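You operate a simulated robot arm through the tools that you are given. There is no shell and no other tool.

You run a simulated robot arm. Do the job below in one go: nothing can be reset, and whatever is moved stays where it is left.

TASK
Wipe the dust off the sill, bring the blind to HALF and shut its slats.
Fine: use the grey pad and put it back. What is to be rubbed or washed off counts as gone when no trace of it is left.

Only the result counts: the job must be done as asked and must still hold three seconds after the hand-in. Knocking over, shifting, dropping, spilling or breaking anything else fails it.

THE ROBOT
A 6-joint arm with a two-finger gripper, fixed in place. Base frame: the origin is at the foot of the arm, x ahead of it, y to its left, z up. Units: m, rad, N and s.
Its first joint turns from -2.897 to 2.897 rad. Payload 2.45 kg.
Tool frame: the origin (TCP) lies between the finger pads and is the grasp point; the fingertips stand 0.02 m ahead of it; z points along the fingers, y is the line along which they close. Largest opening 0.14 m; the body of the gripper starts 0.168 m behind the TCP.
Orientation is told as [roll, pitch, yaw] about the base's x, y, z axes, in that order, counted from this pose: with the fingers straight down and closing along the base's y, the tool's x points along the base's -x, its y along +y and its z along -z.

THE INTERFACE
- The arm moves only by the tool step_arm. Its argument "motion" is a list of rows, each a list of 7 numbers: the shift along the base's x, y, z in units of 500 mm (1.0 is 500 mm), then the turn, a rotation vector about the base's x, y, z in units of 45 degrees (1.0 is 45 degrees), then the opening in per cent of the stroke, from 0 (shut) to 100 (fully open). In form: [[x, y, z, wx, wy, wz, gripper], ...]. A call has 1 to 20 rows; each row is the pose to reach, as a shift and turn from the pose commanded when the call began. A call with a number of a shift or a turn outside -1 to 1 is refused whole. A row lasts 0.2 s, in which the tool goes at most 0.05 m and 0.15 rad; a call with a longer step from one row to the next is refused whole, and so is a gripper value outside its range. A pose out of reach is approached as far as the arm can. The call stops where the force on the tool passes 70 N (or 10 N more than at its start, if that is more) or the arm is blocked; 0.2 s more then pass. The fingers move at their own pace (about 0.045 m/s each) and stop on an object; they squeeze with about 35 N. The grip force told is the motor's: it shows also when the fingers shut on nothing. Time passes only in rows, and 0.2 s behind the last, so rows that repeat a pose let the fingers close. The reply holds the time, the measured pose of the TCP, the force on the tool along the base axes, the opening and the grip force, in the units named above and with some noise, with the torque about the TCP (base axes, N m) and any sound that the robot's microphone picked up.
- Cameras (640 x 400 px; columns grow to the right, rows downward): "scene" is fixed at [0.2197, -0.6504, 1.5736]; the picture's right is [0.68, -0.73, 0.00], its down [-0.15, -0.14, -0.98] and it looks along [0.72, 0.66, -0.21] (base axes); focal length 369 px, centre (320, 200). "wrist" rides on the gripper at [0.078, 0.011, -0.209] in the tool frame; the picture's right is [-0.14, 0.99, 0.00], its down [-0.92, -0.13, -0.37] and it looks along [-0.36, -0.05, 0.93] (tool axes); focal length 280 px, centre (320, 200). There is no depth. A picture from a camera that has moved, and an enlarged one, comes with that camera's place and axes in the base frame and with its lens.
- grab_frame(camera): a new picture of that camera. It takes no simulated time.
- close_up(camera, box): a new picture of the part [left, top, right, bottom] of that camera's present view, enlarged. It takes no simulated time.
- job_done(): hands the job in; it is judged then, once.

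Nothing tells you positions but the pictures and the camera data. Unless the task says otherwise, let go and move clear before handing in.

The tools are called after "Request:" as a command line: name --pt "numbers of a row" for each row, then --argument value for the rest, lists and objects as JSON in quotes. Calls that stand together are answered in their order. step_arm: Moves the arm, as the interface text tells. Its arguments: {"type":"object","properties":{"motion":{"type":"array","items":{"type":"array","items":{"type":"number"}}}},"required":["motion"]} The other tools are called the same way: grab_frame (camera) takes a picture; close_up (camera, box) takes an enlarged picture of a part of a camera's view; job_done () hands the job in.

At the start:

```text
time_s: 0.0
eef_pos: [0.566, 0.0036, 1.5293]
ee_rot: [-0.001, 0.0, -0.001]
wrist_force: [0.1, 0.6, 0.2]
ft_torque: [-0.01, -0.02, 0.04]
opening: 0.1399
gripper_force: 0.0
```

scene: 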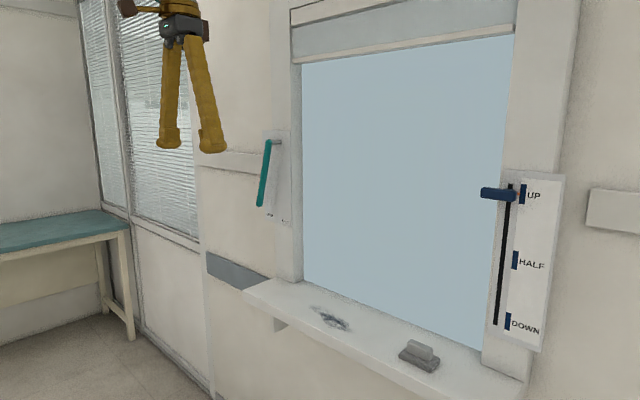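
wrist: 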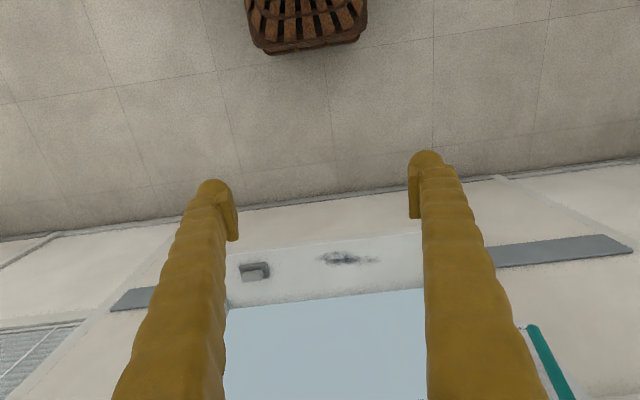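

I see a window with a sill carrying a dust smudge and a grey pad, a slider (UP/HALF/DOWN) on the right and a teal lever on the left. I'll look closer before moving.

Request:
close_up --camera "scene" --box '[440, 150, 600, 370]'

Request:
close_up --camera "scene" --box '[230, 260, 550, 400]'

Request:
close_up --camera "scene" --box '[230, 110, 330, 240]'

Request:
close_up --camera "wrist" --box '[200, 210, 460, 330]'

Request:
close_up --camera "scene" --box '[270, 0, 600, 120]'

```text
1.82 times, centred on (520, 260) of scene
camera zoom: at [0.2197, -0.6504, 1.5736], right [0.68, -0.73, 0.0], down [-0.15, -0.14, -0.98], along [0.72, 0.66, -0.21], focal length 672 px, centre (-44, 91)
```

zoom: 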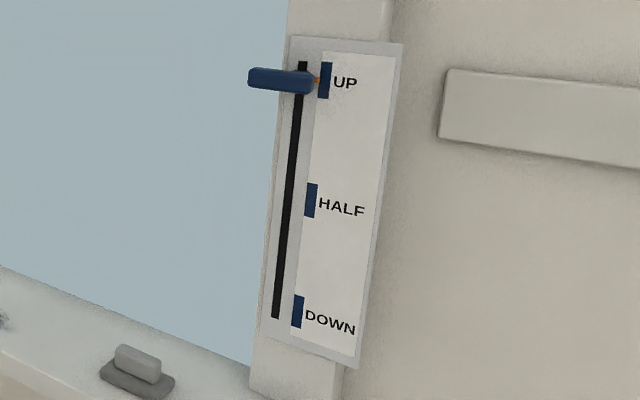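

```text
2.00 times, centred on (390, 330) of scene
camera zoom: at [0.2197, -0.6504, 1.5736], right [0.68, -0.73, 0.0], down [-0.15, -0.14, -0.98], along [0.72, 0.66, -0.21], focal length 739 px, centre (180, -60)
```

zoom: 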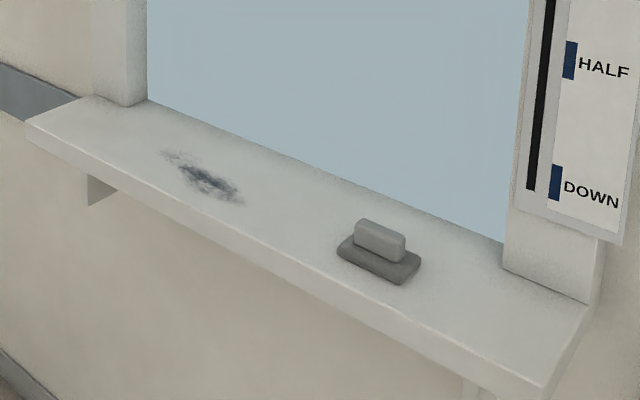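

```text
3.08 times, centred on (280, 175) of scene
camera zoom: at [0.2197, -0.6504, 1.5736], right [0.68, -0.73, 0.0], down [-0.15, -0.14, -0.98], along [0.72, 0.66, -0.21], focal length 1137 px, centre (443, 277)
```

zoom: 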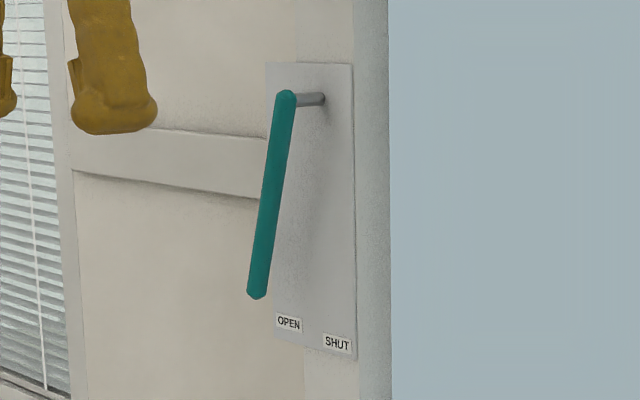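

```text
2.46 times, centred on (330, 270) of wrist
camera zoom: at [0.4878, 0.0132, 1.7379], right [0.14, 0.99, 0.0], down [0.92, -0.13, 0.37], along [0.36, -0.05, -0.93], focal length 690 px, centre (295, 28)
```

zoom: 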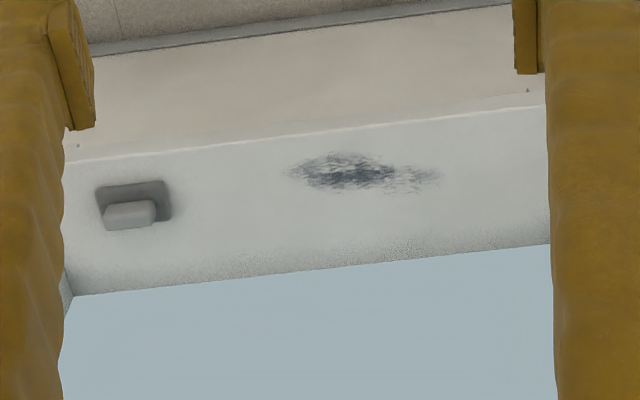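

```text
1.94 times, centred on (435, 60) of scene
camera zoom: at [0.2197, -0.6504, 1.5736], right [0.68, -0.73, 0.0], down [-0.15, -0.14, -0.98], along [0.72, 0.66, -0.21], focal length 716 px, centre (97, 472)
```

zoom: 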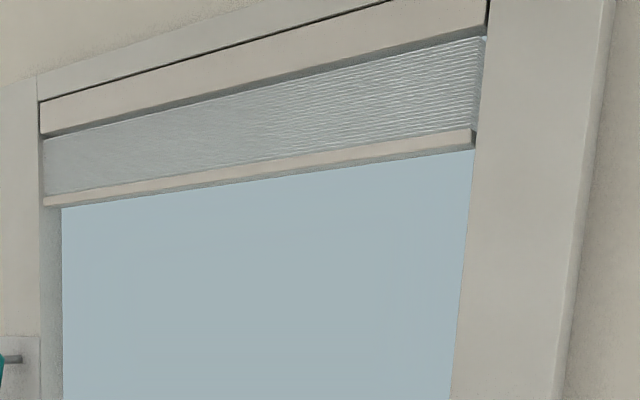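

The pad sits at about (1.00, -0.27, 0.98) on the sill and the dust at about (1.0, 0.02). I'll tilt the tool forward so the wrist camera sees the wall, to triangulate the slider and the lever.

Request:
step_arm --pt "0 0 0 0 -0.15 0 100" --pt "0 0 0 0 -0.3 0 100" --pt "0 0 0 0 -0.45 0 100" --pt "0 0 0 0 -0.6 0 100" --pt "0 0 0 0 -0.75 0 100" --pt "0 0 0 0 -0.9 0 100" --pt "0 0 0 0 -1 0 100" --pt "0 0 0 0 -1 0 100"

Request:
grab_frame --camera "wrist"

Request:
grab_frame --camera "scene"

```text
time_s: 1.8
eef_pos: [0.566, 0.0041, 1.53]
ee_rot: [0.0, -0.787, 0.0]
wrist_force: [-0.2, -0.6, 0.1]
ft_torque: [0.04, 0.01, -0.02]
opening: 0.14
gripper_force: 0.0
```

```text
taken
camera wrist: at [0.3627, 0.0131, 1.6215], right [0.1, 0.99, 0.1], down [0.39, -0.13, 0.91], along [0.92, -0.05, -0.4], focal length 280 px, centre (320, 200)
```

wrist: 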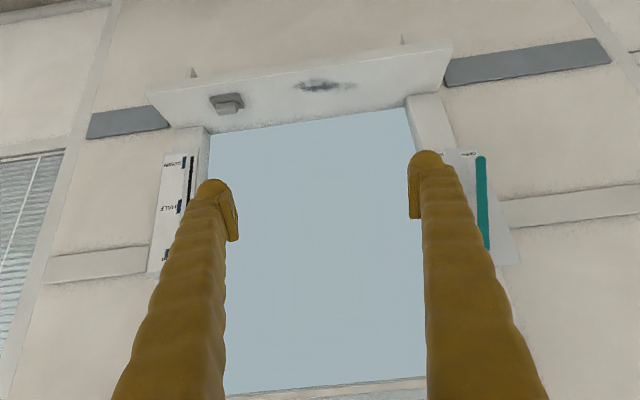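

```text
taken
```

scene: 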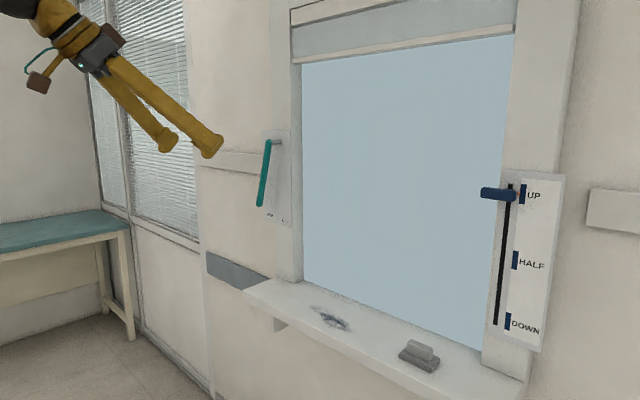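

The finger hides part of the slider and the lever in this view. I'll shut the fingers to clear both sides of the picture.

Request:
step_arm --pt "0 0 0 0 0 0 0" --pt "0 0 0 0 0 0 0" --pt "0 0 0 0 0 0 0" --pt "0 0 0 0 0 0 0" --pt "0 0 0 0 0 0 0" --pt "0 0 0 0 0 0 0" --pt "0 0 0 0 0 0 0" --pt "0 0 0 0 0 0 0" --pt "0 0 0 0 0 0 0"

Request:
grab_frame --camera "wrist"

Request:
close_up --camera "wrist" --box '[120, 130, 240, 290]'

Request:
close_up --camera "wrist" --box '[410, 130, 530, 290]'

Request:
close_up --camera "wrist" --box '[140, 30, 460, 140]'

```text
time_s: 3.8
eef_pos: [0.5663, 0.0035, 1.529]
ee_rot: [0.001, -0.785, 0.0]
wrist_force: [1.1, 0.9, 0.5]
ft_torque: [0.01, -0.01, 0.0]
opening: 0.0
gripper_force: 29.4
```

```text
taken
camera wrist: at [0.3627, 0.0131, 1.6216], right [0.1, 0.99, 0.1], down [0.39, -0.13, 0.91], along [0.92, -0.05, -0.4], focal length 280 px, centre (320, 200)
```

wrist: 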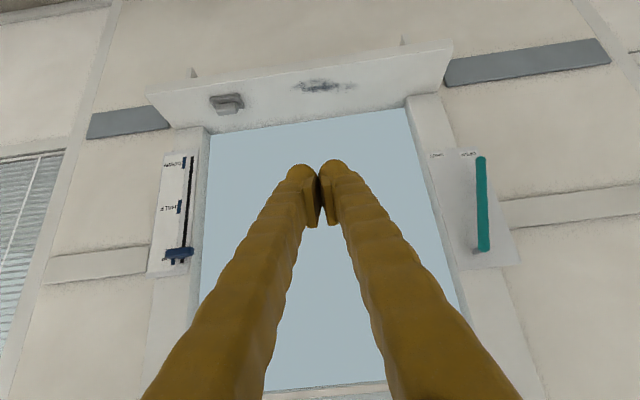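

```text
2.50 times, centred on (180, 210) of wrist
camera zoom: at [0.3627, 0.0131, 1.6216], right [0.1, 0.99, 0.1], down [0.39, -0.13, 0.91], along [0.92, -0.05, -0.4], focal length 701 px, centre (670, 175)
```

zoom: 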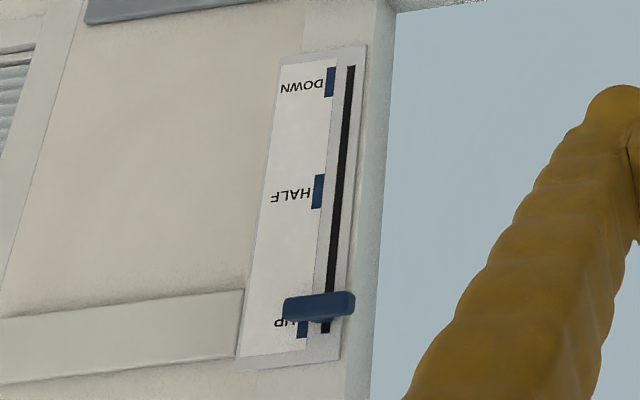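

```text
2.50 times, centred on (470, 210) of wrist
camera zoom: at [0.3627, 0.0131, 1.6216], right [0.1, 0.99, 0.1], down [0.39, -0.13, 0.91], along [0.92, -0.05, -0.4], focal length 701 px, centre (-55, 175)
```

zoom: 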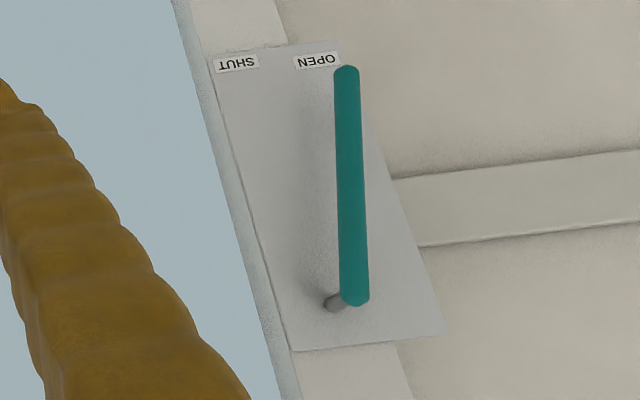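

```text
2.00 times, centred on (300, 85) of wrist
camera zoom: at [0.3627, 0.0131, 1.6216], right [0.1, 0.99, 0.1], down [0.39, -0.13, 0.91], along [0.92, -0.05, -0.4], focal length 561 px, centre (360, 430)
```

zoom: 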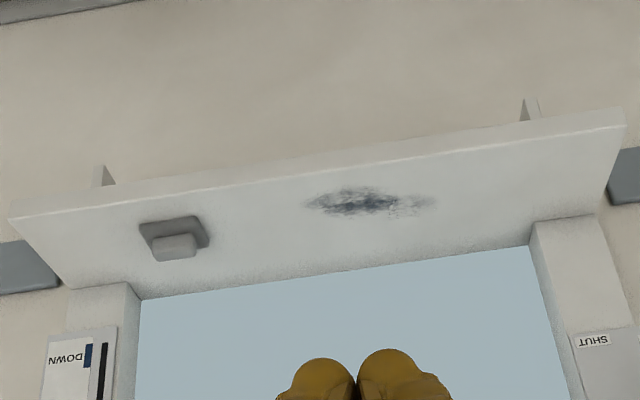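

From the two cameras the slider knob is at about (1.047, -0.404, 1.417) with HALF about 0.15 m below it. The lever pivot is near (1.03, 0.34, 1.50) and its tip near (1.035, 0.405, 1.275). I'll first go above the pad with a mild forward tilt, fingers opening, to see it closely.

Request:
step_arm --pt "0.05 -0.04 -0.04 0 0.03 0 100" --pt "0.1 -0.08 -0.08 0 0.06 0 100" --pt "0.15 -0.12 -0.12 0 0.09 0 100" --pt "0.2 -0.16 -0.16 0 0.12 0 100" --pt "0.25 -0.2 -0.2 0 0.15 0 100" --pt "0.3 -0.24 -0.24 0 0.18 0 100" --pt "0.35 -0.28 -0.28 0 0.22 0 100" --pt "0.4 -0.32 -0.32 0 0.26 0 100" --pt "0.45 -0.36 -0.36 0 0.3 0 100" --pt "0.5 -0.4 -0.4 0 0.34 0 100" --pt "0.55 -0.44 -0.44 0 0.38 0 100" --pt "0.6 -0.48 -0.48 0 0.42 0 100" --pt "0.65 -0.52 -0.52 0 0.444 0 100" --pt "0.668 -0.548 -0.56 0 0.444 0 100" --pt "0.668 -0.548 -0.56 0 0.444 0 100"

Request:
grab_frame --camera "wrist"

Request:
grab_frame --camera "scene"

```text
time_s: 7.0
eef_pos: [0.9028, -0.2696, 1.2493]
ee_rot: [-0.001, -0.438, 0.0]
wrist_force: [-0.6, -0.3, 0.2]
ft_torque: [-0.01, 0.01, 0.01]
opening: 0.1401
gripper_force: 0.0
```

```text
taken
camera wrist: at [0.7432, -0.2598, 1.4039], right [0.12, 0.99, 0.06], down [0.68, -0.13, 0.72], along [0.72, -0.05, -0.69], focal length 280 px, centre (320, 200)
```

wrist: 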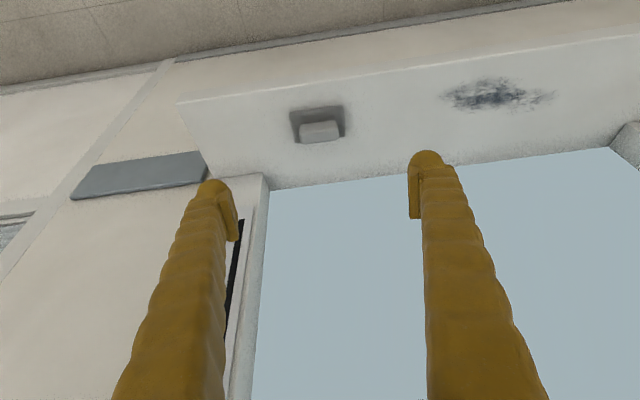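

```text
taken
```

scene: 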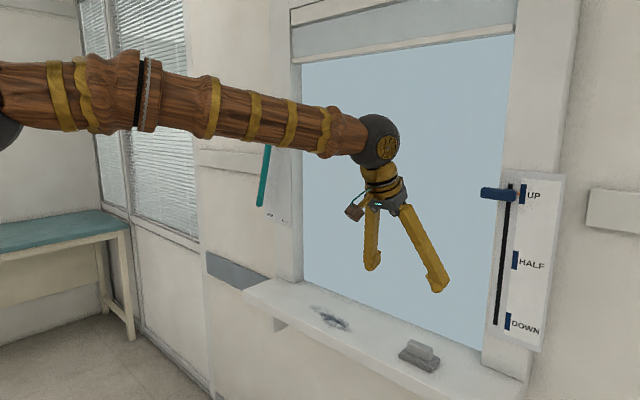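

The arm reached there easily and the pad is in clear view. I'll zoom in on the pad and the dust for exact positions.

Request:
close_up --camera "wrist" --box '[270, 85, 370, 160]'

Request:
close_up --camera "wrist" --box '[420, 60, 580, 130]'

Request:
close_up --camera "scene" --box '[380, 325, 460, 385]'

```text
5.33 times, centred on (320, 122) of wrist
camera zoom: at [0.7432, -0.2598, 1.4039], right [0.12, 0.99, 0.06], down [0.68, -0.13, 0.72], along [0.72, -0.05, -0.69], focal length 1495 px, centre (320, 613)
```

zoom: 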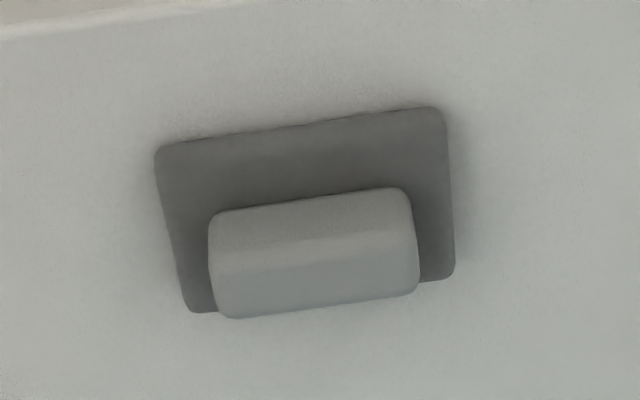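

```text
4.00 times, centred on (500, 95) of wrist
camera zoom: at [0.7432, -0.2598, 1.4039], right [0.12, 0.99, 0.06], down [0.68, -0.13, 0.72], along [0.72, -0.05, -0.69], focal length 1122 px, centre (-400, 620)
```

zoom: 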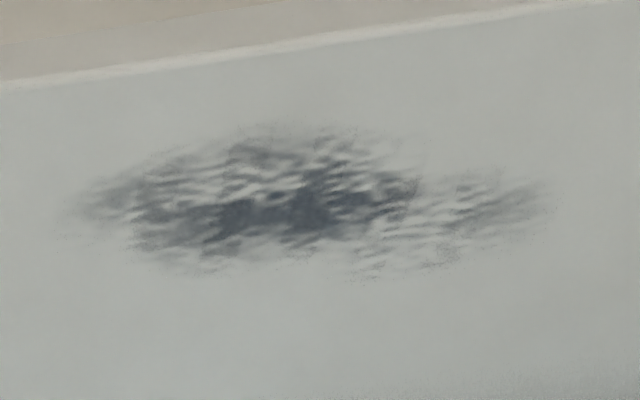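

```text
6.67 times, centred on (420, 355) of scene
camera zoom: at [0.2197, -0.6504, 1.5736], right [0.68, -0.73, 0.0], down [-0.15, -0.14, -0.98], along [0.72, 0.66, -0.21], focal length 2463 px, centre (-347, -833)
```

zoom: 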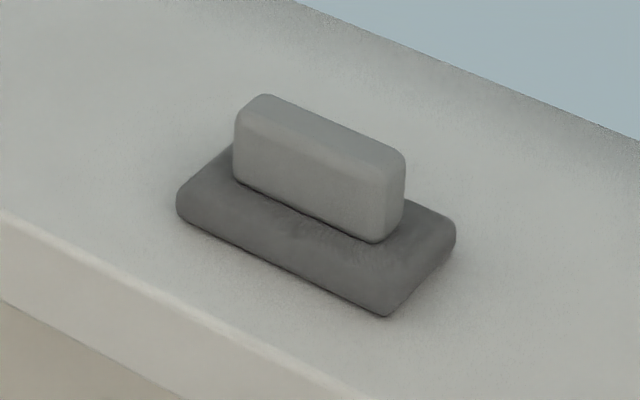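

The handle's top centre is at about (1.001, -0.2705, 1.017), aligned with y, about 0.06 m long, on a base roughly 0.09 by 0.06 m. I'll come down to just above it with the fingers open.

Request:
step_arm --pt "0.03 0 -0.055 0 0 0 100" --pt "0.06 0 -0.11 0 0 0 100" --pt "0.09 0 -0.165 0 0 0 100" --pt "0.12 0 -0.22 0 0 0 100" --pt "0.15 0 -0.275 0 0 0 100" --pt "0.17 0 -0.33 0 0 0 100" --pt "0.19 0 -0.37 0 0 0 100" --pt "0.2 0 -0.41 0 0 0 100" --pt "0.202 0 -0.43 0 0 0 100" --pt "0.202 0 -0.43 0 0 0 100"

Request:
grab_frame --camera "wrist"

Request:
close_up --camera "scene" --box '[360, 270, 480, 390]'

```text
time_s: 9.2
eef_pos: [1.0031, -0.2719, 1.0338]
ee_rot: [0.001, -0.437, 0.0]
wrist_force: [0.4, 0.6, -0.3]
ft_torque: [0.03, -0.03, -0.02]
opening: 0.14
gripper_force: 0.0
```

```text
taken
camera wrist: at [0.8441, -0.2619, 1.1899], right [0.12, 0.99, 0.06], down [0.68, -0.13, 0.72], along [0.72, -0.05, -0.69], focal length 280 px, centre (320, 200)
```

wrist: 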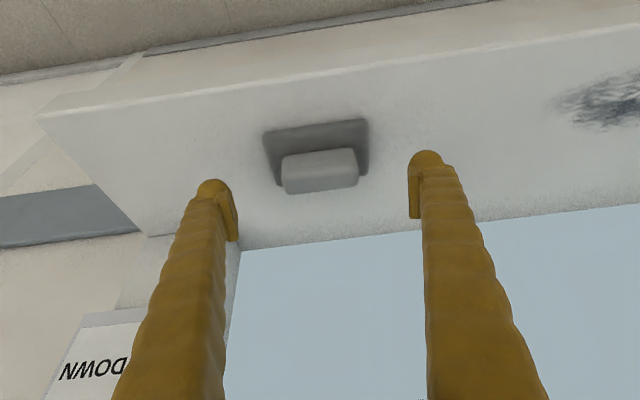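

```text
3.33 times, centred on (420, 330) of scene
camera zoom: at [0.2197, -0.6504, 1.5736], right [0.68, -0.73, 0.0], down [-0.15, -0.14, -0.98], along [0.72, 0.66, -0.21], focal length 1231 px, centre (-13, -233)
```

zoom: 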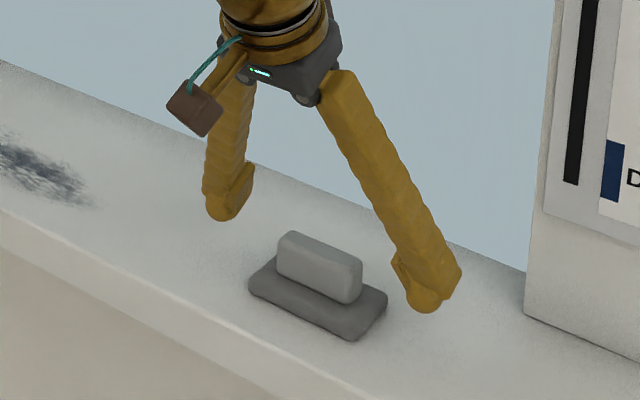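

The fingers straddle the handle and are centred on it. I'll lower about 2 cm and close on the handle ends.

Request:
step_arm --pt "0 0 -0.015 0 0 0 100" --pt "0 0 -0.03 0 0 0 100" --pt "0 0 -0.04 0 0 0 100" --pt "0 0 -0.04 0 0 0 100"

Request:
grab_frame --camera "wrist"

Request:
close_up --camera "scene" --box '[360, 270, 480, 390]'

```text
time_s: 10.2
eef_pos: [1.0014, -0.2713, 1.014]
ee_rot: [0.001, -0.436, -0.001]
wrist_force: [1.2, 0.4, 0.8]
ft_torque: [0.02, 0.02, 0.0]
opening: 0.1401
gripper_force: 0.0
```

```text
taken
camera wrist: at [0.8433, -0.2618, 1.1706], right [0.12, 0.99, 0.06], down [0.68, -0.13, 0.72], along [0.72, -0.05, -0.69], focal length 280 px, centre (320, 200)
```

wrist: 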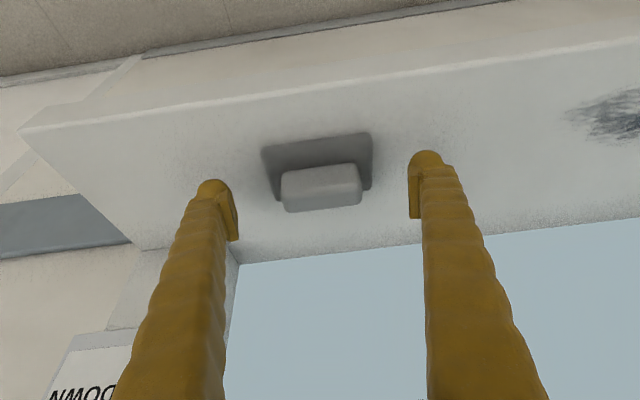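

```text
3.33 times, centred on (420, 330) of scene
camera zoom: at [0.2197, -0.6504, 1.5736], right [0.68, -0.73, 0.0], down [-0.15, -0.14, -0.98], along [0.72, 0.66, -0.21], focal length 1231 px, centre (-13, -233)
```

zoom: 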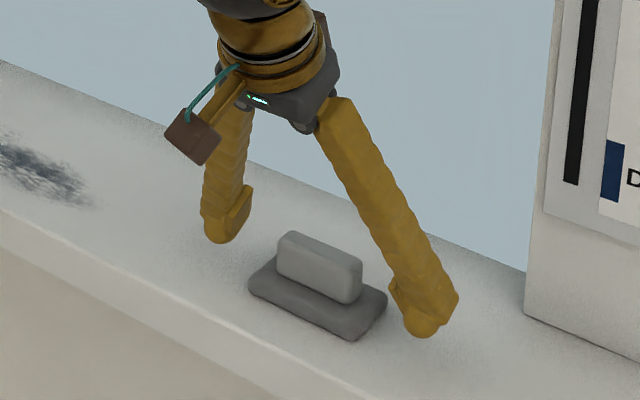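

All clear of contact; now I close the fingers on the handle.

Request:
step_arm --pt "0 0 0 0 0 0 0" --pt "0 0 0 0 0 0 0" --pt "0 0 0 0 0 0 0" --pt "0 0 0 0 0 0 0" --pt "0 0 0 0 0 0 0" --pt "0 0 0 0 0 0 0" --pt "0 0 0 0 0 0 0"

Request:
grab_frame --camera "wrist"

Request:
close_up --camera "scene" --box '[360, 270, 480, 390]'

```text
time_s: 11.8
eef_pos: [1.0034, -0.2732, 1.0162]
ee_rot: [0.001, -0.437, -0.001]
wrist_force: [2.4, -8.6, 24.7]
ft_torque: [-0.13, 0.1, 0.06]
opening: 0.0627
gripper_force: 35.4
```

```text
taken
camera wrist: at [0.8433, -0.2621, 1.1719], right [0.13, 0.99, 0.06], down [0.68, -0.13, 0.72], along [0.73, -0.05, -0.69], focal length 280 px, centre (320, 200)
```

wrist: 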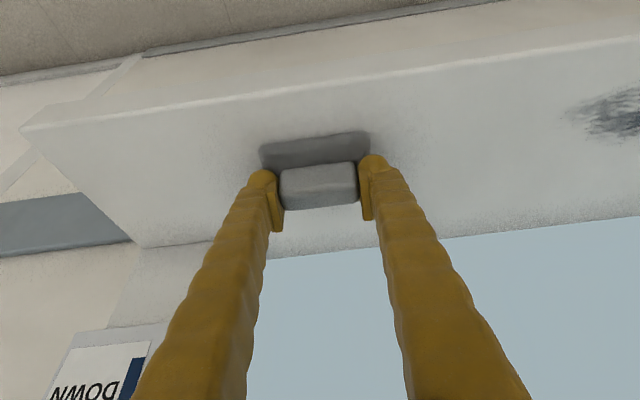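

```text
3.33 times, centred on (420, 330) of scene
camera zoom: at [0.2197, -0.6504, 1.5736], right [0.68, -0.73, 0.0], down [-0.15, -0.14, -0.98], along [0.72, 0.66, -0.21], focal length 1231 px, centre (-13, -233)
```

zoom: 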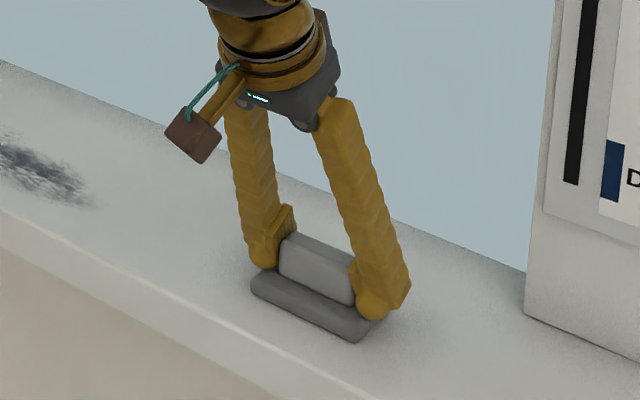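

The pad is gripped (opening 0.063) and already lightly pressed on the sill at about 25 N. I'll slide it along the sill toward the dust and watch the forces.

Request:
step_arm --pt "0 0.03 0 0 0 0 0" --pt "0 0.07 0 0 0 0 0" --pt "0 0.11 0 0 0 0 0" --pt "-0.01 0.15 0 0 0 0 0" --pt "-0.02 0.19 0 0 0 0 0" --pt "-0.03 0.23 0 0 0 0 0" --pt "-0.04 0.27 0 0 0 0 0" --pt "-0.05 0.31 0 0 0 0 0" --pt "-0.05 0.33 0 0 0 0 0"

Request:
grab_frame --camera "wrist"

Request:
close_up --camera "scene" --box '[280, 240, 480, 390]'

```text
time_s: 13.8
eef_pos: [0.9764, -0.1064, 1.0157]
ee_rot: [0.0, -0.439, 0.001]
wrist_force: [-1.6, -18.0, 47.7]
ft_torque: [-0.11, 0.78, 0.25]
opening: 0.0626
gripper_force: 34.7
```

```text
taken
camera wrist: at [0.8169, -0.0968, 1.1714], right [0.12, 0.99, 0.06], down [0.68, -0.13, 0.73], along [0.73, -0.05, -0.69], focal length 280 px, centre (320, 200)
```

wrist: 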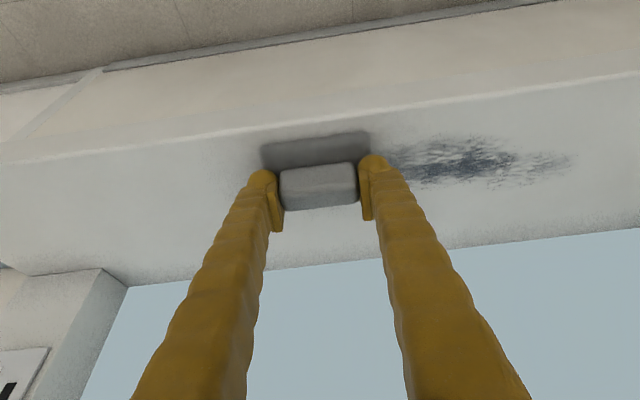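

```text
2.67 times, centred on (380, 315) of scene
camera zoom: at [0.2197, -0.6504, 1.5736], right [0.68, -0.73, 0.0], down [-0.15, -0.14, -0.98], along [0.72, 0.66, -0.21], focal length 985 px, centre (160, -107)
```

zoom: 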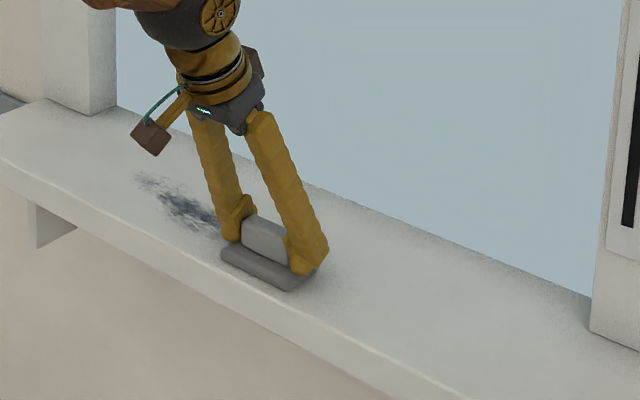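

Contact is firm (48 N down), a bit more than needed, so I'll ease up by 1.5 mm and sweep across the dust.

Request:
step_arm --pt "0 0.04 0.003 0 0 0 0" --pt "0 0.08 0.003 0 0 0 0" --pt "0 0.12 0.003 0 0 0 0" --pt "0 0.16 0.003 0 0 0 0" --pt "0 0.2 0.003 0 0 0 0" --pt "0 0.24 0.003 0 0 0 0" --pt "0 0.28 0.003 0 0 0 0" --pt "0 0.32 0.003 0 0 0 0" --pt "0 0.36 0.003 0 0 0 0" --pt "0 0.4 0.003 0 0 0 0" --pt "0 0.44 0.003 0 0 0 0" --pt "0 0.48 0.003 0 0 0 0" --pt "0 0.5 0.003 0 0 0 0"

Request:
grab_frame --camera "wrist"

Request:
close_up --camera "scene" --box '[240, 240, 440, 390]'

```text
time_s: 16.6
eef_pos: [0.9765, 0.1456, 1.0157]
ee_rot: [0.001, -0.437, -0.001]
wrist_force: [-0.1, -6.9, 20.5]
ft_torque: [-0.11, 0.13, 0.02]
opening: 0.0625
gripper_force: 35.4
```

```text
taken
camera wrist: at [0.8172, 0.1559, 1.172], right [0.12, 0.99, 0.06], down [0.68, -0.13, 0.72], along [0.72, -0.05, -0.69], focal length 280 px, centre (320, 200)
```

wrist: 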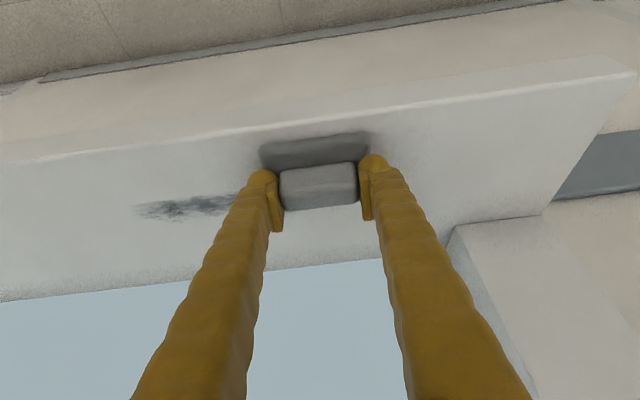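

```text
2.67 times, centred on (340, 315) of scene
camera zoom: at [0.2197, -0.6504, 1.5736], right [0.68, -0.73, 0.0], down [-0.15, -0.14, -0.98], along [0.72, 0.66, -0.21], focal length 985 px, centre (267, -107)
```

zoom: 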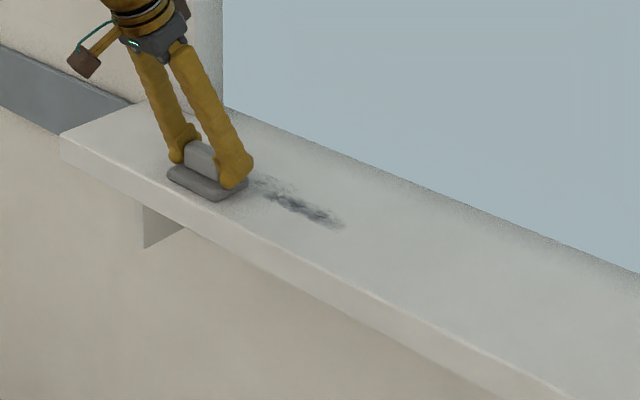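

The first strip came out clean. Next strip: shift 4 cm toward the window and sweep back.

Request:
step_arm --pt "0.03 0 0 0 0 0 0" --pt "0.06 0 0 0 0 0 0" --pt "0.08 0 0 0 0 0 0" --pt "0.08 -0.04 0 0 0 0 0" --pt "0.08 -0.08 0 0 0 0 0" --pt "0.08 -0.12 0 0 0 0 0" --pt "0.08 -0.16 0 0 0 0 0" --pt "0.08 -0.2 0 0 0 0 0" --pt "0.08 -0.24 0 0 0 0 0" --pt "0.08 -0.28 0 0 0 0 0" --pt "0.08 -0.32 0 0 0 0 0" --pt "0.08 -0.36 0 0 0 0 0" --pt "0.08 -0.4 0 0 0 0 0" --pt "0.08 -0.44 0 0 0 0 0" --pt "0.08 -0.48 0 0 0 0 0" --pt "0.08 -0.52 0 0 0 0 0"

Request:
grab_frame --camera "wrist"

Request:
close_up --camera "scene" --box '[240, 240, 440, 390]'

```text
time_s: 20.0
eef_pos: [1.0154, -0.1159, 1.0165]
ee_rot: [-0.002, -0.437, -0.001]
wrist_force: [0.2, 2.1, 14.1]
ft_torque: [0.05, 0.06, -0.04]
opening: 0.0626
gripper_force: 34.7
```

```text
taken
camera wrist: at [0.8559, -0.1056, 1.172], right [0.12, 0.99, 0.06], down [0.68, -0.13, 0.72], along [0.72, -0.05, -0.69], focal length 280 px, centre (320, 200)
```

wrist: 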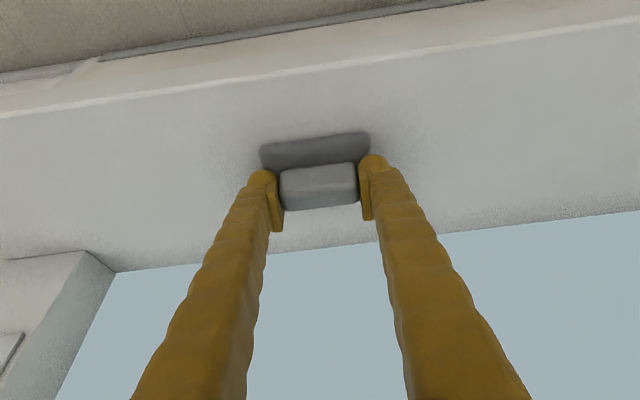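

```text
2.67 times, centred on (340, 315) of scene
camera zoom: at [0.2197, -0.6504, 1.5736], right [0.68, -0.73, 0.0], down [-0.15, -0.14, -0.98], along [0.72, 0.66, -0.21], focal length 985 px, centre (267, -107)
```

zoom: 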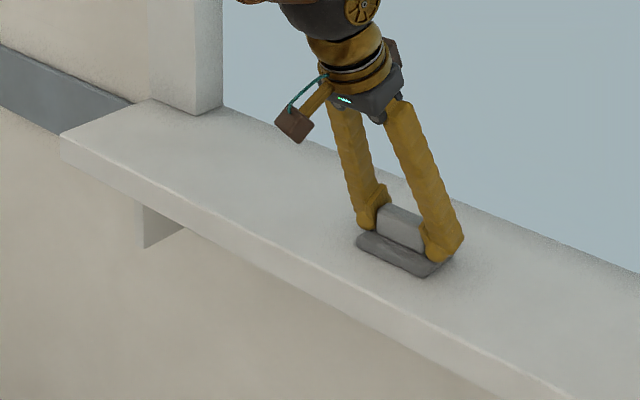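

The sill looks clean already. To be sure no faint trace is left, I'll do extra passes further back and along the middle with slightly more pressure.

Request:
step_arm --pt "0.025 0 -0.002 0 0 0 0" --pt "0.05 0.02 -0.002 0 0 0 0" --pt "0.05 0.06 -0.002 0 0 0 0" --pt "0.05 0.1 -0.002 0 0 0 0" --pt "0.05 0.14 -0.002 0 0 0 0" --pt "0.05 0.18 -0.002 0 0 0 0" --pt "0.05 0.22 -0.002 0 0 0 0" --pt "0.05 0.26 -0.002 0 0 0 0" --pt "0.05 0.3 -0.002 0 0 0 0" --pt "0.05 0.34 -0.002 0 0 0 0" --pt "0.05 0.38 -0.002 0 0 0 0" --pt "0.05 0.42 -0.002 0 0 0 0" --pt "0.05 0.46 -0.002 0 0 0 0" --pt "0.05 0.5 -0.002 0 0 0 0" --pt "0.05 0.54 -0.002 0 0 0 0" --pt "0.01 0.56 -0.002 0 0 0 0" --pt "-0.03 0.56 -0.002 0 0 0 0"

Request:
step_arm --pt "0 -0.04 0 0 0 0 0" --pt "0 -0.08 0 0 0 0 0" --pt "0 -0.12 0 0 0 0 0" --pt "0 -0.16 0 0 0 0 0" --pt "0 -0.2 0 0 0 0 0" --pt "0 -0.24 0 0 0 0 0" --pt "0 -0.28 0 0 0 0 0" --pt "0 -0.32 0 0 0 0 0" --pt "0 -0.36 0 0 0 0 0" --pt "0 -0.4 0 0 0 0 0" --pt "0 -0.44 0 0 0 0 0" --pt "0 -0.48 0 0 0 0 0" --pt "0 -0.52 0 0 0 0 0" --pt "0 -0.56 0 0 0 0 0" --pt "-0.03 -0.56 0 0 0 0 0" --pt "-0.07 -0.56 0 0 0 0 0"

Request:
grab_frame --camera "wrist"

Request:
close_up --camera "scene" --box '[240, 240, 440, 390]'

```text
time_s: 23.6
eef_pos: [1.0001, 0.1647, 1.0165]
ee_rot: [0.0, -0.438, -0.003]
wrist_force: [4.7, 1.6, 11.7]
ft_torque: [-0.03, 0.01, -0.05]
opening: 0.0626
gripper_force: 35.1
```

```text
time_s: 27.0
eef_pos: [0.9649, -0.1165, 1.0164]
ee_rot: [0.0, -0.44, 0.0]
wrist_force: [14.1, 0.7, 44.3]
ft_torque: [-0.07, 0.25, -0.04]
opening: 0.0625
gripper_force: 35.0
```

```text
taken
camera wrist: at [0.8058, -0.1065, 1.1714], right [0.12, 0.99, 0.06], down [0.68, -0.13, 0.73], along [0.73, -0.05, -0.69], focal length 280 px, centre (320, 200)
```

wrist: 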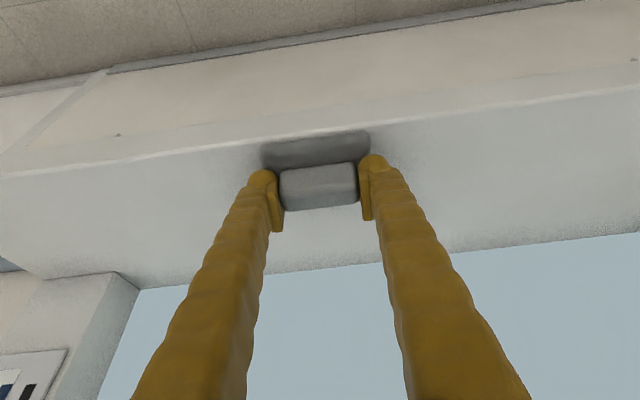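

```text
2.67 times, centred on (340, 315) of scene
camera zoom: at [0.2197, -0.6504, 1.5736], right [0.68, -0.73, 0.0], down [-0.15, -0.14, -0.98], along [0.72, 0.66, -0.21], focal length 985 px, centre (267, -107)
```

zoom: 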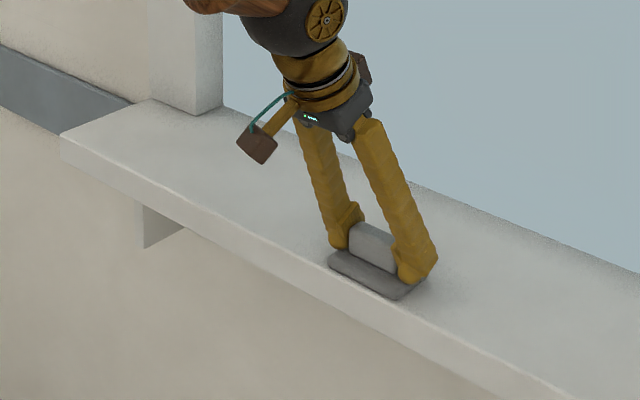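

Still clean, but I'll add one front-edge pass out and back before inspecting, easing the pressure slightly.

Request:
step_arm --pt "0 0.04 0.002 0 0 0 0" --pt "0 0.09 0.002 0 0 0 0" --pt "0 0.14 0.002 0 0 0 0" --pt "0 0.19 0.002 0 0 0 0" --pt "0 0.24 0.002 0 0 0 0" --pt "0 0.29 0.002 0 0 0 0" --pt "0 0.34 0.002 0 0 0 0" --pt "0 0.39 0.002 0 0 0 0" --pt "0 0.44 0.002 0 0 0 0" --pt "0 0.49 0.002 0 0 0 0" --pt "0 0.54 0.002 0 0 0 0" --pt "0 0.54 0.002 0 0 0 0"

Request:
step_arm --pt "0.03 0 0 0 0 0 0" --pt "0.03 -0.04 0 0 0 0 0" --pt "0.03 -0.09 0 0 0 0 0" --pt "0.03 -0.14 0 0 0 0 0" --pt "0.03 -0.19 0 0 0 0 0" --pt "0.03 -0.24 0 0 0 0 0" --pt "0.03 -0.29 0 0 0 0 0" --pt "0.03 -0.34 0 0 0 0 0" --pt "0.03 -0.39 0 0 0 0 0" --pt "0.03 -0.44 0 0 0 0 0" --pt "0.03 -0.49 0 0 0 0 0" --pt "0.03 -0.54 0 0 0 0 0" --pt "0.03 -0.59 0 0 0 0 0" --pt "0.03 -0.62 0 0 0 0 0"

Request:
close_up --camera "wrist" --box '[340, 60, 640, 260]'

Request:
close_up --camera "scene" --box '[270, 270, 400, 370]'

```text
time_s: 29.6
eef_pos: [0.9669, 0.1541, 1.0163]
ee_rot: [0.0, -0.437, -0.002]
wrist_force: [-0.8, -10.5, 40.1]
ft_torque: [-0.2, 0.34, -0.01]
opening: 0.0627
gripper_force: 35.3
```

```text
time_s: 32.6
eef_pos: [0.9807, -0.1571, 1.0173]
ee_rot: [-0.001, -0.437, -0.001]
wrist_force: [0.0, -1.0, 2.7]
ft_torque: [-0.02, -0.04, -0.04]
opening: 0.0628
gripper_force: 35.1
```

```text
2.00 times, centred on (490, 160) of wrist
camera zoom: at [0.822, -0.1471, 1.1722], right [0.13, 0.99, 0.06], down [0.68, -0.13, 0.72], along [0.72, -0.05, -0.69], focal length 561 px, centre (-20, 280)
```

zoom: 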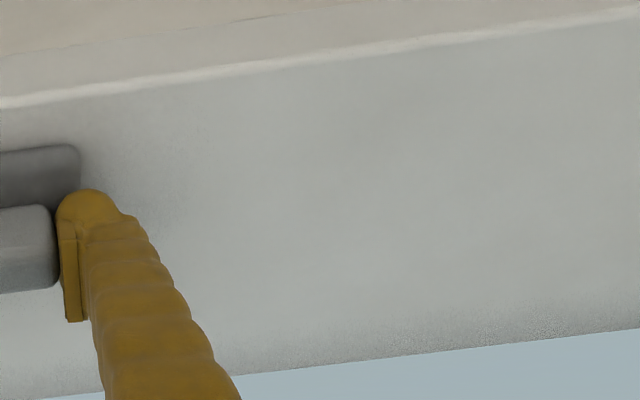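

```text
4.00 times, centred on (335, 320) of scene
camera zoom: at [0.2197, -0.6504, 1.5736], right [0.68, -0.73, 0.0], down [-0.15, -0.14, -0.98], along [0.72, 0.66, -0.21], focal length 1478 px, centre (260, -280)
```

zoom: 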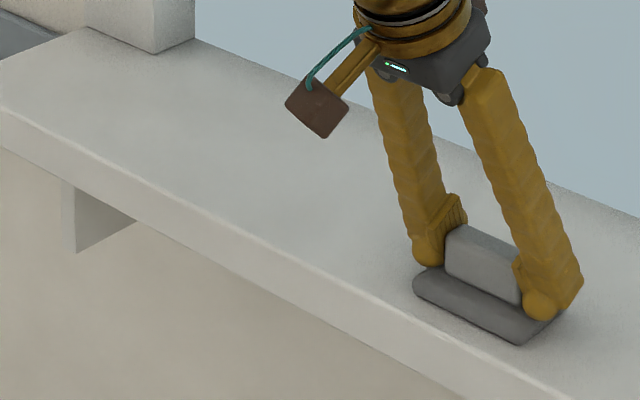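

The sill shows no trace of dust. Now I slide the pad back to its original spot (TCP at 1.001, -0.2704) and let go.

Request:
step_arm --pt "0.01 -0.04 0 0 0 0 0" --pt "0.02 -0.08 0 0 0 0 0" --pt "0.03 -0.12 0 0 0 0 0" --pt "0.04 -0.16 0 0 0 0 0" --pt "0.04 -0.2 0 0 0 0 0" --pt "0.04 -0.23 0 0 0 0 0" --pt "0.04 -0.23 0 0 0 0 0" --pt "0.04 -0.23 0 0 0 0 0"

Request:
close_up --camera "scene" --box '[360, 270, 480, 390]'

```text
time_s: 34.4
eef_pos: [1.0012, -0.2692, 1.0175]
ee_rot: [0.001, -0.439, 0.0]
wrist_force: [-0.5, 6.8, 21.6]
ft_torque: [0.11, 0.13, 0.02]
opening: 0.0627
gripper_force: 35.3
```

```text
3.33 times, centred on (420, 330) of scene
camera zoom: at [0.2197, -0.6504, 1.5736], right [0.68, -0.73, 0.0], down [-0.15, -0.14, -0.98], along [0.72, 0.66, -0.21], focal length 1231 px, centre (-13, -233)
```

zoom: 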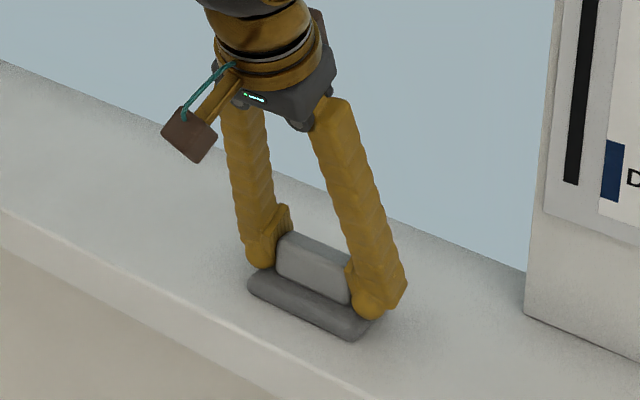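

It's back within a couple of millimetres; I'll nudge 2 mm in -y, ease off the pressure, open and rise straight along the tool.

Request:
step_arm --pt "0 -0.004 0 0 0 0 0" --pt "0 -0.004 0.002 0 0 0 0" --pt "0 -0.004 0.003 0 0 0 100" --pt "0 -0.004 0.003 0 0 0 100" --pt "0 -0.004 0.003 0 0 0 100" --pt "0 -0.004 0.003 0 0 0 100" --pt "0 -0.004 0.003 0 0 0 100" --pt "0 -0.004 0.003 0 0 0 100" --pt "0 -0.004 0.003 0 0 0 100" --pt "-0.01 -0.004 0.05 0 0 0 100" --pt "-0.04 -0.004 0.12 0 0 0 100" --pt "-0.07 -0.004 0.19 0 0 0 100" --pt "-0.1 -0.004 0.26 0 0 0 100" --pt "-0.13 -0.004 0.33 0 0 0 100" --pt "-0.17 -0.004 0.4 0 0 0 100" --pt "-0.2 -0.004 0.466 0 0 0 100" --pt "-0.2 -0.004 0.466 0 0 0 100"

Request:
grab_frame --camera "wrist"

Request:
close_up --camera "wrist" --box '[270, 85, 370, 160]'

Request:
close_up --camera "scene" --box '[380, 325, 460, 385]'

Request:
grab_frame --camera "scene"

```text
time_s: 38.0
eef_pos: [0.9034, -0.2709, 1.2538]
ee_rot: [0.001, -0.438, -0.001]
wrist_force: [-0.1, -1.0, 0.2]
ft_torque: [0.0, 0.0, -0.01]
opening: 0.14
gripper_force: 0.1
```

```text
taken
camera wrist: at [0.7439, -0.2604, 1.4093], right [0.13, 0.99, 0.06], down [0.68, -0.13, 0.72], along [0.72, -0.05, -0.69], focal length 280 px, centre (320, 200)
```

wrist: 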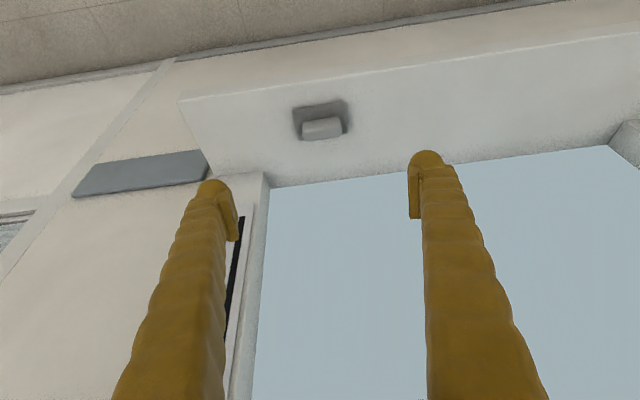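

```text
5.33 times, centred on (320, 122) of wrist
camera zoom: at [0.7439, -0.2604, 1.4093], right [0.13, 0.99, 0.06], down [0.68, -0.13, 0.72], along [0.72, -0.05, -0.69], focal length 1495 px, centre (320, 613)
```

zoom: 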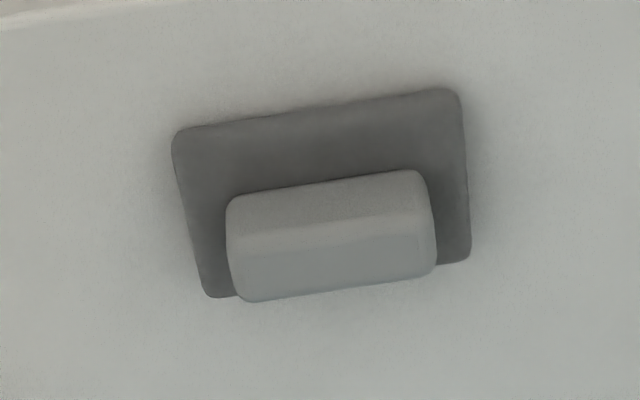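

```text
6.67 times, centred on (420, 355) of scene
camera zoom: at [0.2197, -0.6504, 1.5736], right [0.68, -0.73, 0.0], down [-0.15, -0.14, -0.98], along [0.72, 0.66, -0.21], focal length 2463 px, centre (-347, -833)
```

zoom: 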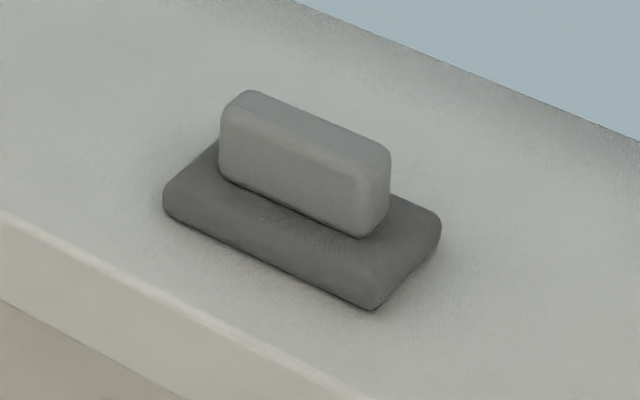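

```text
taken
```

scene: 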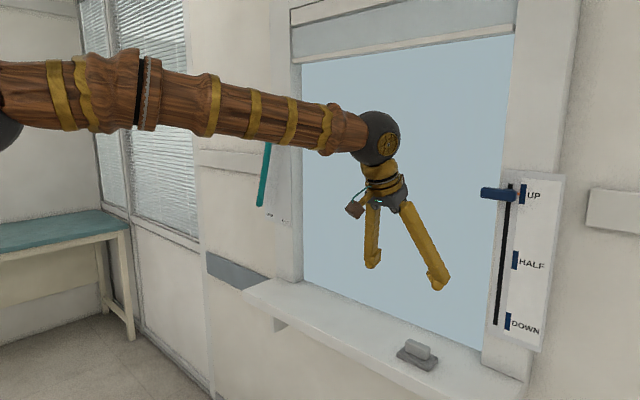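

The pad is back (within about 6 mm) and the sill is clean. Now for the slider: I'll back off and rotate the tool toward horizontal in front of the knob, so I can grip it from above and below.

Request:
step_arm --pt "-0.02 -0.02 0.03 0 -0.08 0 100" --pt "-0.04 -0.04 0.06 0 -0.16 0 100" --pt "-0.06 -0.06 0.09 0 -0.25 0 100" --pt "-0.08 -0.09 0.12 0 -0.34 0 100" --pt "-0.1 -0.12 0.15 0 -0.43 0 100" --pt "-0.12 -0.15 0.18 0 -0.52 0 100" --pt "-0.14 -0.18 0.21 0 -0.61 0 100" --pt "-0.16 -0.2 0.24 0 -0.7 0 100" --pt "-0.18 -0.22 0.27 0 -0.8 0 100" --pt "-0.2 -0.24 0.3 0 -0.9 0 100" --pt "-0.2 -0.264 0.334 0 -1 0 100" --pt "-0.2 -0.264 0.334 0 -1 0 100"

Request:
grab_frame --camera "wrist"

Request:
grab_frame --camera "scene"

```text
time_s: 40.6
eef_pos: [0.8015, -0.4067, 1.4164]
ee_rot: [0.0, -1.224, -0.001]
wrist_force: [0.3, 0.3, -0.4]
ft_torque: [0.03, -0.04, 0.01]
opening: 0.1401
gripper_force: 0.0
```

```text
taken
camera wrist: at [0.578, -0.3966, 1.4136], right [0.05, 0.99, 0.13], down [-0.03, -0.13, 0.99], along [1.0, -0.05, 0.03], focal length 280 px, centre (320, 200)
```

wrist: 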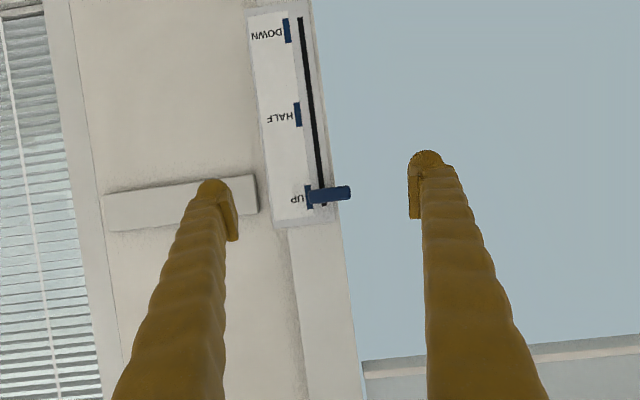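

```text
taken
```

scene: 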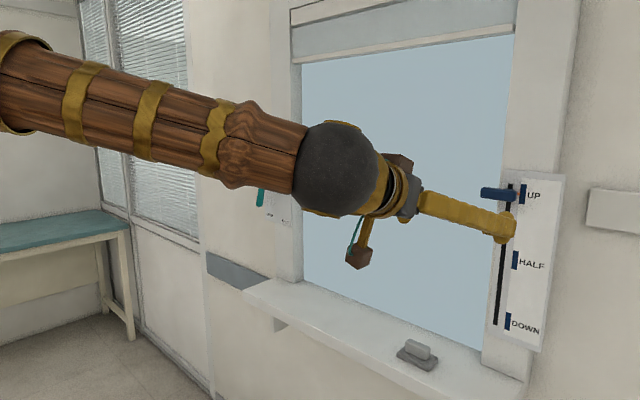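

Good frontal view of the slider. I'll zoom in to pin down the knob's position and extents.

Request:
close_up --camera "wrist" --box '[240, 0, 370, 230]'

Request:
close_up --camera "wrist" --box '[280, 170, 360, 220]'

Request:
close_up --camera "scene" --box '[470, 170, 550, 220]'

```text
1.74 times, centred on (305, 115) of wrist
camera zoom: at [0.578, -0.3966, 1.4136], right [0.05, 0.99, 0.13], down [-0.03, -0.13, 0.99], along [1.0, -0.05, 0.03], focal length 488 px, centre (346, 348)
```

zoom: 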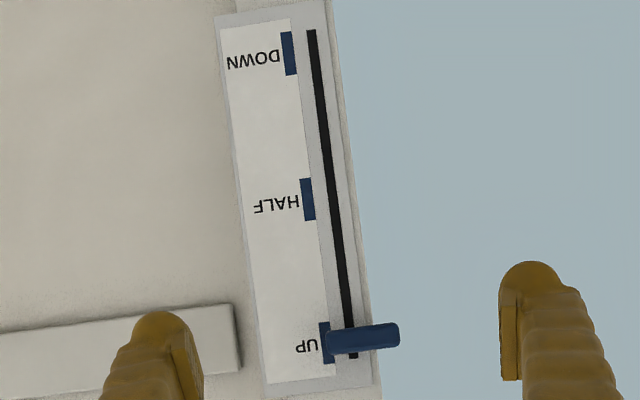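

```text
8.00 times, centred on (320, 195) of wrist
camera zoom: at [0.578, -0.3966, 1.4136], right [0.05, 0.99, 0.13], down [-0.03, -0.13, 0.99], along [1.0, -0.05, 0.03], focal length 2243 px, centre (320, 240)
```

zoom: 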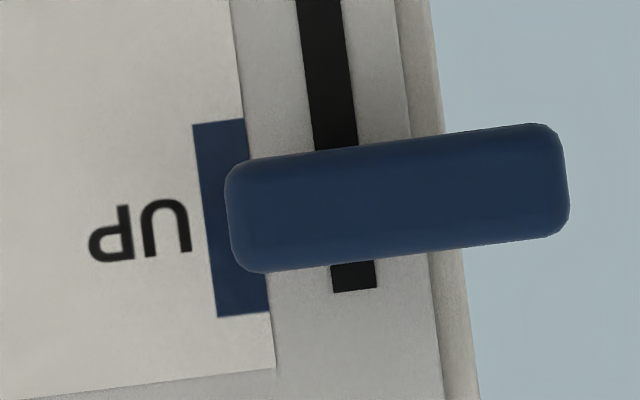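

```text
8.00 times, centred on (510, 195) of scene
camera zoom: at [0.2197, -0.6504, 1.5736], right [0.68, -0.73, 0.0], down [-0.15, -0.14, -0.98], along [0.72, 0.66, -0.21], focal length 2956 px, centre (-1200, 240)
```

zoom: 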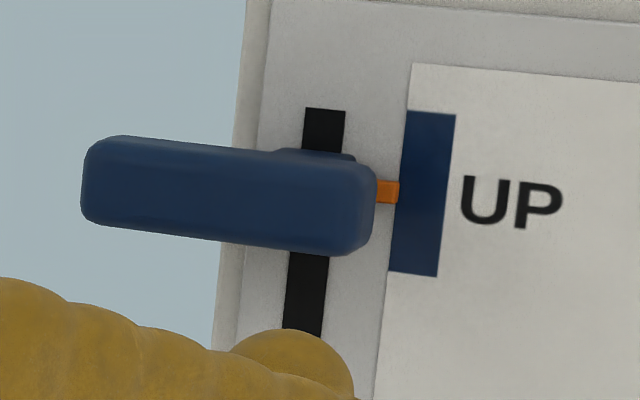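

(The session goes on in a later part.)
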